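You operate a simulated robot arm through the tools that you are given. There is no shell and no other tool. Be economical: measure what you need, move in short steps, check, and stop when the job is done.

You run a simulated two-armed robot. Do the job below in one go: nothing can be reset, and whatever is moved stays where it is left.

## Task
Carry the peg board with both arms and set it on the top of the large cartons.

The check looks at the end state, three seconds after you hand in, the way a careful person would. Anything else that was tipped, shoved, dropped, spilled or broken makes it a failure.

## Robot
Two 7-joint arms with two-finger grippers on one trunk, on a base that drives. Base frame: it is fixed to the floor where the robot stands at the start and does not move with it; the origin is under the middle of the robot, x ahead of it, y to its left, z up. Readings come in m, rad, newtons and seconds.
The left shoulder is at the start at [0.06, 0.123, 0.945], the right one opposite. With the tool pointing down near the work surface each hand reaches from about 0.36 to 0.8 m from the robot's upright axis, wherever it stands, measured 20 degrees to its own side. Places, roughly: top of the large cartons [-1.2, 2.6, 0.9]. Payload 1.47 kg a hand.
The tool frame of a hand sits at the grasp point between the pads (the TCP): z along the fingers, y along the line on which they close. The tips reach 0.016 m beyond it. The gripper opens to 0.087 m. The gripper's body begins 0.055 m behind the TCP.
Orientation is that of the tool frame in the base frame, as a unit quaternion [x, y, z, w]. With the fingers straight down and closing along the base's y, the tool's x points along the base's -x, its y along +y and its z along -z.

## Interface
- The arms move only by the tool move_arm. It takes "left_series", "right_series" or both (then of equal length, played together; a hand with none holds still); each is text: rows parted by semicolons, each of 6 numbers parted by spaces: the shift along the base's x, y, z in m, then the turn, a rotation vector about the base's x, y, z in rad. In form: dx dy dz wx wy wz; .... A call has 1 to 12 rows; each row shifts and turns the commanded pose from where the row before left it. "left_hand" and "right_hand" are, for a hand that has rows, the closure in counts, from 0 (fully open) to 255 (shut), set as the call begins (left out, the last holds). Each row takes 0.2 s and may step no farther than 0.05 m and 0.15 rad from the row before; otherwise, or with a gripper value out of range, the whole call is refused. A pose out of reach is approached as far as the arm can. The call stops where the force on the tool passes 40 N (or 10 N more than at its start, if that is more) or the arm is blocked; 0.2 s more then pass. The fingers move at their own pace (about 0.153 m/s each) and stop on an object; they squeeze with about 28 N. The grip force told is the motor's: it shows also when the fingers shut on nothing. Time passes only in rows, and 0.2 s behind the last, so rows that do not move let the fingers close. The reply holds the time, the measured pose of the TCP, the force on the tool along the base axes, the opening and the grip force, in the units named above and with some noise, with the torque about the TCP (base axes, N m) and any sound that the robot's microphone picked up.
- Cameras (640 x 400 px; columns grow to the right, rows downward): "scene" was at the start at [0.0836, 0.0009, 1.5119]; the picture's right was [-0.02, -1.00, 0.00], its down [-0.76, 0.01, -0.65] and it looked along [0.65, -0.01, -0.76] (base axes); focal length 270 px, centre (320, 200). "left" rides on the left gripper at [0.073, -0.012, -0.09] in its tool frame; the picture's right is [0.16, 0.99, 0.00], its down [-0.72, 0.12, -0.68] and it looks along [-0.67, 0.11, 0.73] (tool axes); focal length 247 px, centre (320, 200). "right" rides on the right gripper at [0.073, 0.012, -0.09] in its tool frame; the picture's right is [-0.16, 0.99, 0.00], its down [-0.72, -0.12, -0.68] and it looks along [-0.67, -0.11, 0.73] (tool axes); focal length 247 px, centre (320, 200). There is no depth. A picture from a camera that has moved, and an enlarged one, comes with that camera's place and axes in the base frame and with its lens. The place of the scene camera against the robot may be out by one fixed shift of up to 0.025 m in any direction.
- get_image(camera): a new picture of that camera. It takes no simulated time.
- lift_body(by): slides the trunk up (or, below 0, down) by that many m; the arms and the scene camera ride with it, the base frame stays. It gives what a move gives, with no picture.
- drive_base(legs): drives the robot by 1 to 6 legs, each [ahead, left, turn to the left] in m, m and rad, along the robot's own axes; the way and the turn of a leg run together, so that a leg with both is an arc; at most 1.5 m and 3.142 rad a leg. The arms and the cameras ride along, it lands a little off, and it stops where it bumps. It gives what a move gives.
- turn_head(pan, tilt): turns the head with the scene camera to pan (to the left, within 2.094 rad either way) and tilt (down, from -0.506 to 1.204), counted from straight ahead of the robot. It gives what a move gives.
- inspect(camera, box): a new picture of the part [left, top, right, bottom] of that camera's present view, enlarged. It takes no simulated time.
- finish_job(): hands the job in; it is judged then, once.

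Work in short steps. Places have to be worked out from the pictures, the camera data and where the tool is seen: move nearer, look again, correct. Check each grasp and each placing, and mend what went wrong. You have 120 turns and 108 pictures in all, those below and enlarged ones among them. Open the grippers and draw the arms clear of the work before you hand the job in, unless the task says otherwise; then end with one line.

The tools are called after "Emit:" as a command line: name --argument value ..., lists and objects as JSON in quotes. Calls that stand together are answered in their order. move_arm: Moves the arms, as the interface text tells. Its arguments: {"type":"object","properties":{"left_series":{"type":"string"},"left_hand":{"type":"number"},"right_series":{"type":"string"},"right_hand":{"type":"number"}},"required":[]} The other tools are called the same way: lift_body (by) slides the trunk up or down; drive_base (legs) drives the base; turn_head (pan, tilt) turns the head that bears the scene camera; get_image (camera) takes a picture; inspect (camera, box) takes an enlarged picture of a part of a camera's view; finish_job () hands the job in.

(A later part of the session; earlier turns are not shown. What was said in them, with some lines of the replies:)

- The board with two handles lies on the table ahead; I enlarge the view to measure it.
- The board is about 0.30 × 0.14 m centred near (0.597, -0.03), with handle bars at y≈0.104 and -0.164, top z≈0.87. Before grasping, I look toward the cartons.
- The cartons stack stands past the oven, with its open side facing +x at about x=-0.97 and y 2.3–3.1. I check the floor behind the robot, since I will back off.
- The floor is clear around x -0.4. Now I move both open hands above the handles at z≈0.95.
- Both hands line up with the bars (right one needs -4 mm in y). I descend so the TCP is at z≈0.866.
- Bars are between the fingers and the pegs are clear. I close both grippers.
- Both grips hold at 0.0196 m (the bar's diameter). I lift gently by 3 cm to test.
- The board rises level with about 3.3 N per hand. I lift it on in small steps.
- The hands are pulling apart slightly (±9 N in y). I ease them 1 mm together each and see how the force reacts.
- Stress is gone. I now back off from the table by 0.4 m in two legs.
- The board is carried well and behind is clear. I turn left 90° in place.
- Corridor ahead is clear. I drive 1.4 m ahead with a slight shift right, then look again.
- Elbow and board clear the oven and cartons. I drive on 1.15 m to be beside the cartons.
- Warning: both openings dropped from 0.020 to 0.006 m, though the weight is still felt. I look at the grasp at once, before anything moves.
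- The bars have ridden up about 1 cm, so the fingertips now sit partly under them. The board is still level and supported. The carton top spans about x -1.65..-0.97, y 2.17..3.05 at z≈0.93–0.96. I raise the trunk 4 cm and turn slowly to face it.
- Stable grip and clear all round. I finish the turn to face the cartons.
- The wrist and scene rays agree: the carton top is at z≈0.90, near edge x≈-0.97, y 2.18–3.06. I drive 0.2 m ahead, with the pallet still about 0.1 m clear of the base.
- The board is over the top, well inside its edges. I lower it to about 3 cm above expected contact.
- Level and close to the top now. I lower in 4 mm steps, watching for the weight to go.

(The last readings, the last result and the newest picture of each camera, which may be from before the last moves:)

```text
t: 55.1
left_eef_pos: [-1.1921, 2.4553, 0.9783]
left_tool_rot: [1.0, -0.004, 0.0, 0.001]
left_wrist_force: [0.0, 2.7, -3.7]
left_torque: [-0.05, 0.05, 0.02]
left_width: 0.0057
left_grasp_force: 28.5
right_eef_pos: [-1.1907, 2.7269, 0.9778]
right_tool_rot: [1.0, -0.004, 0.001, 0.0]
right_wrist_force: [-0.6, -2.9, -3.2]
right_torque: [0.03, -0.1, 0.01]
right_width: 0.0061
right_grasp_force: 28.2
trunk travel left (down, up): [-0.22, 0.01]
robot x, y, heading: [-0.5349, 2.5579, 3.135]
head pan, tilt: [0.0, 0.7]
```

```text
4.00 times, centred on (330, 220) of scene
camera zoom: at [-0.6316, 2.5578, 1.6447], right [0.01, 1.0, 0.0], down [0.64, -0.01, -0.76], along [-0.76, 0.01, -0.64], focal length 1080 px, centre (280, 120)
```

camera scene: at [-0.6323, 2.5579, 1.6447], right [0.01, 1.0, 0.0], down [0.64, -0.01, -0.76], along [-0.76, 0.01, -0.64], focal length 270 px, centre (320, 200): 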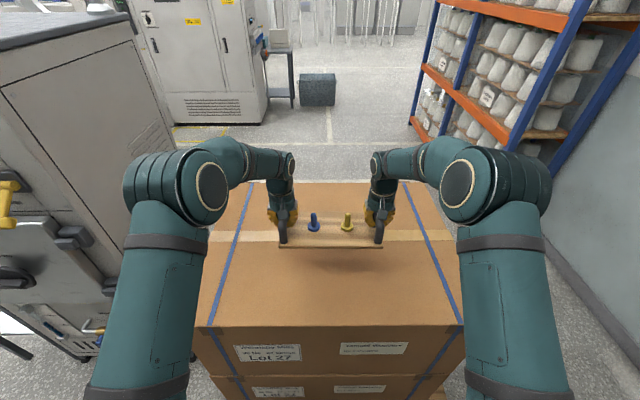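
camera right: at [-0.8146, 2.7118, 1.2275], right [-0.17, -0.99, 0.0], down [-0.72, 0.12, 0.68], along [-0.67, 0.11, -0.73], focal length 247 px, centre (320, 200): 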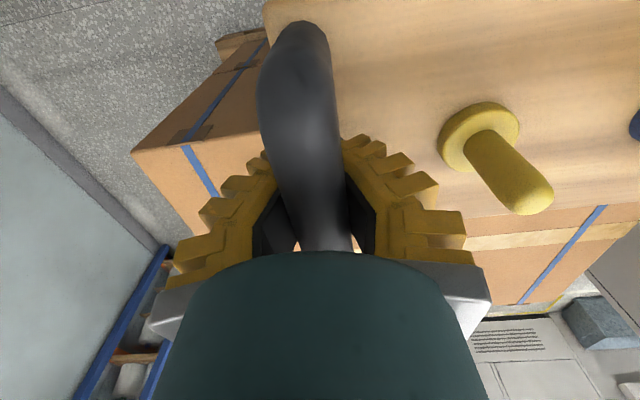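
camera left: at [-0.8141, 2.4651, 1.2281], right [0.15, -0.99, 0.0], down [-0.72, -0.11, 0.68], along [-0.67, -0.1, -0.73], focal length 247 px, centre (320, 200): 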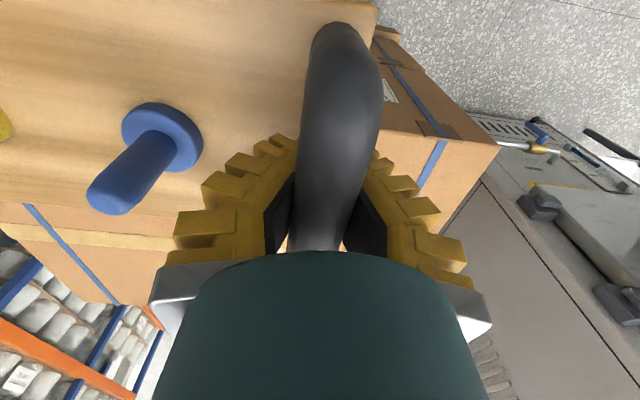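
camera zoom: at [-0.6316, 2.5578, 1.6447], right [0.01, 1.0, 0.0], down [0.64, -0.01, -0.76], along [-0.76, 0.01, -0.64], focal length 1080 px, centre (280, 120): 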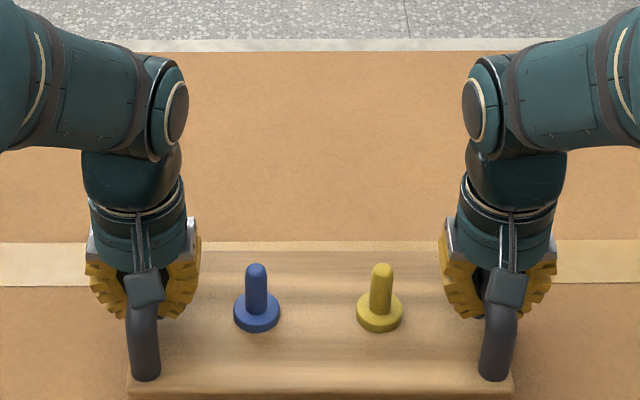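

Not touching yet; another step down of 12 mm in 3 mm rows.

Emit:
move_arm --left_series "0 0 -0.003 0 0 0; 0 0 -0.003 0 0 0; 0 0 -0.003 0 0 0; 0 0 -0.003 0 0 0; 0 0 0 0 0 0" --right_series "0 0 -0.003 0 0 0; 0 0 -0.003 0 0 0; 0 0 -0.003 0 0 0; 0 0 -0.003 0 0 0; 0 0 0 0 0 0"

Emit:
inspect --camera "scene" --box '[250, 180, 410, 280]'

```text
t: 56.3
left_eef_pos: [-1.1913, 2.4557, 0.9646]
left_tool_rot: [1.0, -0.004, 0.0, 0.0]
left_wrist_force: [0.1, 0.2, -3.5]
left_torque: [-0.02, -0.04, -0.12]
left_width: 0.0063
left_grasp_force: 28.0
right_eef_pos: [-1.1899, 2.7275, 0.9642]
right_tool_rot: [1.0, -0.005, 0.001, -0.001]
right_wrist_force: [-0.5, -1.0, -3.6]
right_torque: [-0.02, 0.01, -0.1]
right_width: 0.0059
right_grasp_force: 27.8
trunk travel left (down, up): [-0.22, 0.01]
robot x, y, heading: [-0.5301, 2.557, 3.135]
head pan, tilt: [0.0, 0.7]
```

```text
4.00 times, centred on (330, 230) of scene
camera zoom: at [-0.6316, 2.5579, 1.6447], right [0.01, 1.0, 0.0], down [0.64, -0.01, -0.76], along [-0.76, 0.01, -0.64], focal length 1080 px, centre (280, 80)
```

zoom: 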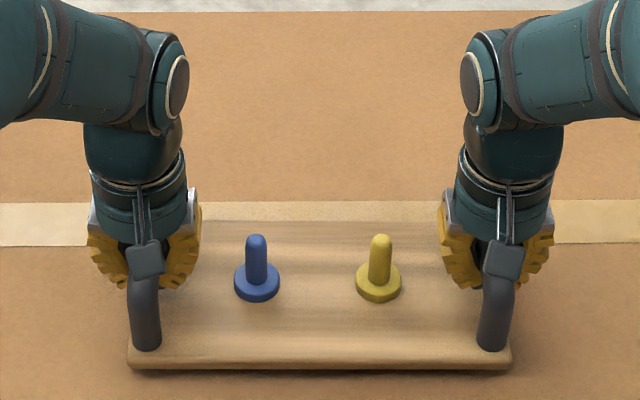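

Weight still fully carried; I go down another 10 mm in small rows.

Emit:
move_arm --left_series "0 0 -0.0025 0 0 0; 0 0 -0.0025 0 0 0; 0 0 -0.0025 0 0 0; 0 0 -0.0025 0 0 0; 0 0 0 0 0 0" --right_series "0 0 -0.0025 0 0 0; 0 0 -0.0025 0 0 0; 0 0 -0.0025 0 0 0; 0 0 -0.0025 0 0 0; 0 0 0 0 0 0"

Emit:
inspect --camera "scene" --box '[250, 180, 410, 280]'

```text
t: 57.5
left_eef_pos: [-1.1924, 2.4559, 0.9563]
left_tool_rot: [1.0, -0.004, -0.001, 0.0]
left_wrist_force: [-1.5, 1.1, -3.1]
left_torque: [-0.04, 0.13, 0.12]
left_width: 0.006
left_grasp_force: 27.9
right_eef_pos: [-1.1902, 2.7251, 0.9569]
right_tool_rot: [1.0, -0.005, 0.0, -0.002]
right_wrist_force: [0.7, 0.1, -0.5]
right_torque: [-0.04, 0.02, 0.1]
right_width: 0.006
right_grasp_force: 28.6
trunk travel left (down, up): [-0.22, 0.01]
robot x, y, heading: [-0.5314, 2.5567, 3.134]
head pan, tilt: [0.0, 0.7]
```

```text
4.00 times, centred on (330, 230) of scene
camera zoom: at [-0.6314, 2.5578, 1.6448], right [0.01, 1.0, 0.0], down [0.64, -0.01, -0.76], along [-0.76, 0.01, -0.64], focal length 1080 px, centre (280, 80)
```

zoom: 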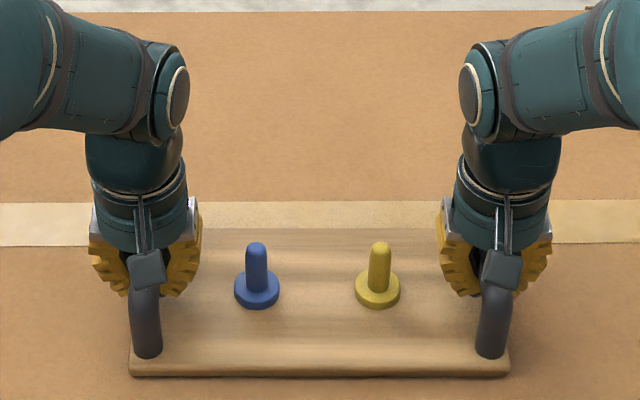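

The right side is beginning to unload (−0.5 N), so contact has started. 3 mm more in 1 mm rows.

Emit:
move_arm --left_series "0 0 -0.001 0 0 0; 0 0 -0.001 0 0 0; 0 0 -0.001 0 0 0; 0 0 0 0 0 0" --right_series "0 0 -0.001 0 0 0; 0 0 0 0 0 0; 0 0 0 0 0 0; 0 0 0 0 0 0"

```text
t: 58.5
left_eef_pos: [-1.1915, 2.4554, 0.9545]
left_tool_rot: [1.0, -0.004, 0.0, 0.0]
left_wrist_force: [-0.7, 0.3, 2.0]
left_torque: [-0.02, -0.03, -0.01]
left_width: 0.0059
left_grasp_force: 27.9
right_eef_pos: [-1.1901, 2.7258, 0.9541]
right_tool_rot: [1.0, -0.004, 0.001, -0.001]
right_wrist_force: [1.9, 0.0, -0.3]
right_torque: [0.03, 0.18, 0.06]
right_width: 0.006
right_grasp_force: 27.5
trunk travel left (down, up): [-0.22, 0.01]
robot x, y, heading: [-0.5318, 2.5561, 3.136]
head pan, tilt: [0.0, 0.7]
```

Both sides are now resting. I open both grippers in place, at first partly.

Emit:
move_arm --left_series "0 0 0 0 0 0; 0 0 0 0 0 0; 0 0 0 0 0 0" --right_series "0 0 0 0 0 0; 0 0 0 0 0 0; 0 0 0 0 0 0" --left_hand 90 --right_hand 90

Emit:
get_image --camera "left"

Emit:
get_image --camera "right"

Emit:
inspect --camera "scene" --box '[250, 180, 410, 280]'

```text
t: 59.3
left_eef_pos: [-1.1917, 2.4556, 0.9518]
left_tool_rot: [1.0, -0.003, 0.001, 0.0]
left_wrist_force: [0.8, 0.6, 0.0]
left_torque: [0.0, 0.01, -0.01]
left_width: 0.0611
left_grasp_force: 3.4
right_eef_pos: [-1.1913, 2.7261, 0.9559]
right_tool_rot: [1.0, -0.005, 0.0, -0.001]
right_wrist_force: [0.6, 0.2, 0.2]
right_torque: [-0.02, 0.0, -0.02]
right_width: 0.0611
right_grasp_force: 3.3
trunk travel left (down, up): [-0.22, 0.01]
robot x, y, heading: [-0.5324, 2.556, 3.136]
head pan, tilt: [0.0, 0.7]
```

```text
71 pictures are left
camera left: at [-1.1172, 2.467, 1.0433], right [0.15, -0.99, 0.0], down [-0.72, -0.11, 0.68], along [-0.67, -0.1, -0.73], focal length 247 px, centre (320, 200)
```

left: 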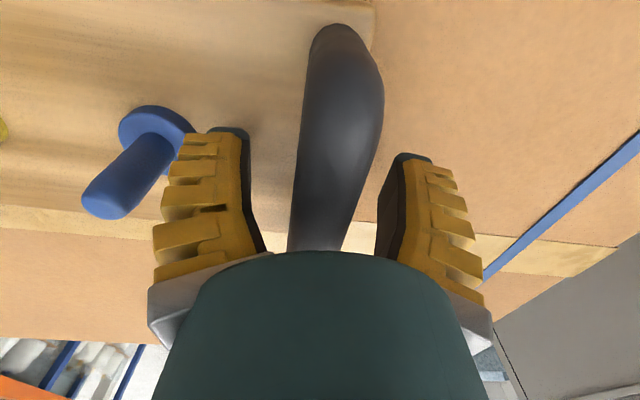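

```text
70 pictures are left
camera right: at [-1.1176, 2.7138, 1.0447], right [-0.17, -0.99, 0.0], down [-0.72, 0.12, 0.68], along [-0.67, 0.11, -0.73], focal length 247 px, centre (320, 200)
```

right: 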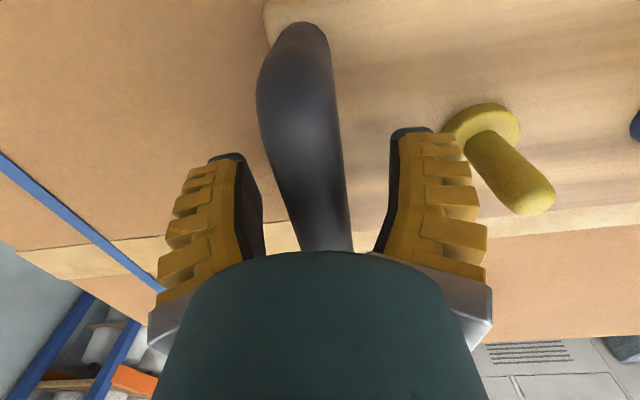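

```text
4.00 times, centred on (330, 230) of scene
camera zoom: at [-0.631, 2.5578, 1.6448], right [0.01, 1.0, 0.0], down [0.64, -0.01, -0.76], along [-0.76, 0.01, -0.64], focal length 1080 px, centre (280, 80)
```

zoom: 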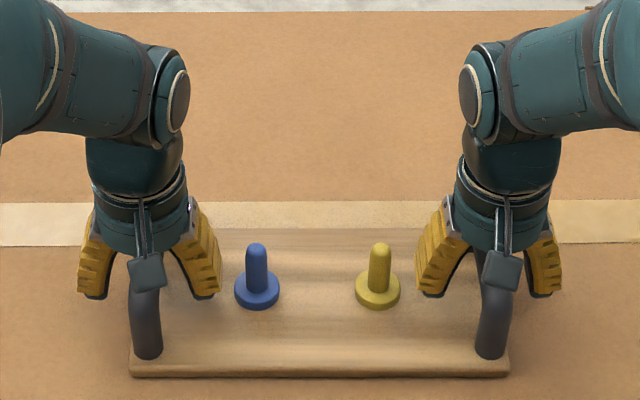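

The board rests flat, with fingers clear of the bars and pegs. I raise both hands straight up.

Emit:
move_arm --left_series "0 0 0.01 0 0 0; 0 0 0.02 0 0 0; 0 0 0.03 0 0 0; 0 0 0.03 0 0 0; 0 0 0.03 0 0 0; 0 0 0.03 0 0 0" --right_series "0 0 0.01 0 0 0; 0 0 0.02 0 0 0; 0 0 0.03 0 0 0; 0 0 0.03 0 0 0; 0 0 0.03 0 0 0; 0 0 0.03 0 0 0"

Emit:
get_image --camera "scene"

```text
t: 60.7
left_eef_pos: [-1.1902, 2.456, 1.1054]
left_tool_rot: [1.0, -0.004, 0.0, 0.0]
left_wrist_force: [-0.3, -0.2, 0.0]
left_torque: [-0.02, 0.0, 0.01]
left_width: 0.0613
left_grasp_force: 4.1
right_eef_pos: [-1.1889, 2.7267, 1.1063]
right_tool_rot: [1.0, -0.004, 0.0, -0.001]
right_wrist_force: [0.7, -0.5, 0.6]
right_torque: [-0.02, 0.02, -0.01]
right_width: 0.0615
right_grasp_force: 3.5
trunk travel left (down, up): [-0.22, 0.01]
robot x, y, heading: [-0.5349, 2.5501, 3.133]
head pan, tilt: [0.0, 0.7]
```

```text
68 pictures are left
camera scene: at [-0.6298, 2.5579, 1.6449], right [0.01, 1.0, 0.0], down [0.64, -0.01, -0.77], along [-0.77, 0.01, -0.64], focal length 270 px, centre (320, 200)
```

scene: 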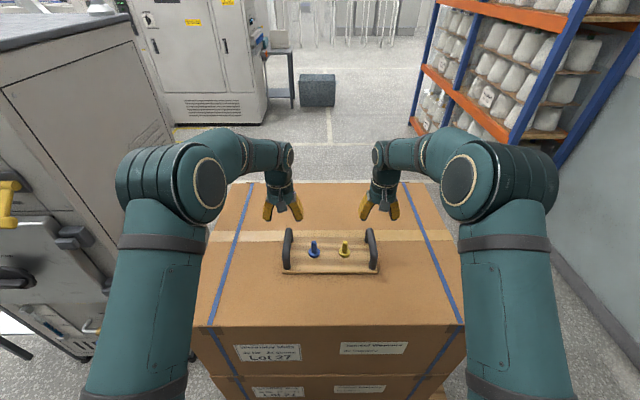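

The board sits upright on the carton top with both pegs in place. I open the grippers fully and back the robot off 0.35 m, with the hands high above the board.

Emit:
move_arm --left_series "0 0 0.02 0 0 0; 0 0 0 0 0 0" --right_series "0 0 0.02 0 0 0; 0 0 0 0 0 0" --left_hand 0 --right_hand 0

Emit:
drive_base --legs '[[-0.35, 0, 0]]'

Emit:
get_image --camera "scene"

```text
t: 61.3
left_eef_pos: [-1.1907, 2.4554, 1.1229]
left_tool_rot: [1.0, -0.003, 0.001, 0.0]
left_wrist_force: [-0.4, 0.6, 0.0]
left_torque: [-0.05, -0.02, 0.01]
left_width: 0.0872
left_grasp_force: 0.1
right_eef_pos: [-1.1912, 2.7272, 1.1248]
right_tool_rot: [1.0, -0.004, 0.001, 0.0]
right_wrist_force: [-0.6, 0.1, 0.4]
right_torque: [0.02, -0.02, -0.01]
right_width: 0.0871
right_grasp_force: 0.0
trunk travel left (down, up): [-0.22, 0.01]
robot x, y, heading: [-0.5314, 2.5518, 3.135]
head pan, tilt: [0.0, 0.7]
```

```text
t: 63.5
left_eef_pos: [-0.8444, 2.453, 1.1228]
left_tool_rot: [1.0, -0.003, 0.0, 0.0]
left_wrist_force: [0.8, 0.3, -0.7]
left_torque: [-0.03, 0.04, 0.0]
left_width: 0.0872
left_grasp_force: 0.1
right_eef_pos: [-0.8428, 2.7238, 1.1259]
right_tool_rot: [1.0, -0.005, 0.0, -0.001]
right_wrist_force: [0.2, 0.4, -0.6]
right_torque: [-0.01, 0.0, 0.0]
right_width: 0.087
right_grasp_force: 0.0
trunk travel left (down, up): [-0.22, 0.01]
robot x, y, heading: [-0.1858, 2.5503, 3.131]
head pan, tilt: [0.0, 0.7]
```

```text
67 pictures are left
camera scene: at [-0.2835, 2.5552, 1.6448], right [0.01, 1.0, 0.0], down [0.64, 0.0, -0.77], along [-0.77, 0.01, -0.64], focal length 270 px, centre (320, 200)
```

scene: 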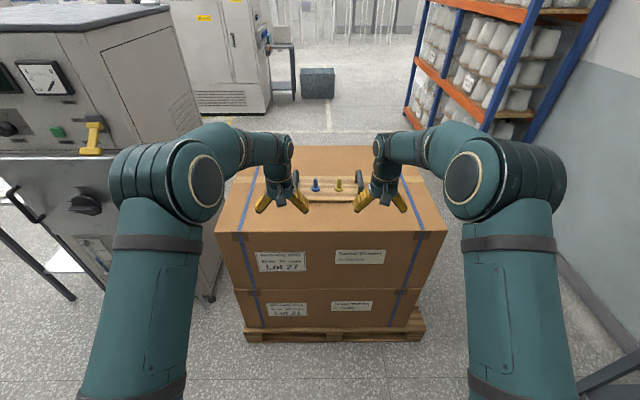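

The board stands on the cartons, the arms are clear and the surroundings are undisturbed. I hand in.

Emit:
finish_job

```text
The job is handed in.
```

The peg board is sitting upright on top of the large cartons with both pegs in place. The grippers are open, the arms are clear of it, and I saw nothing else disturbed.
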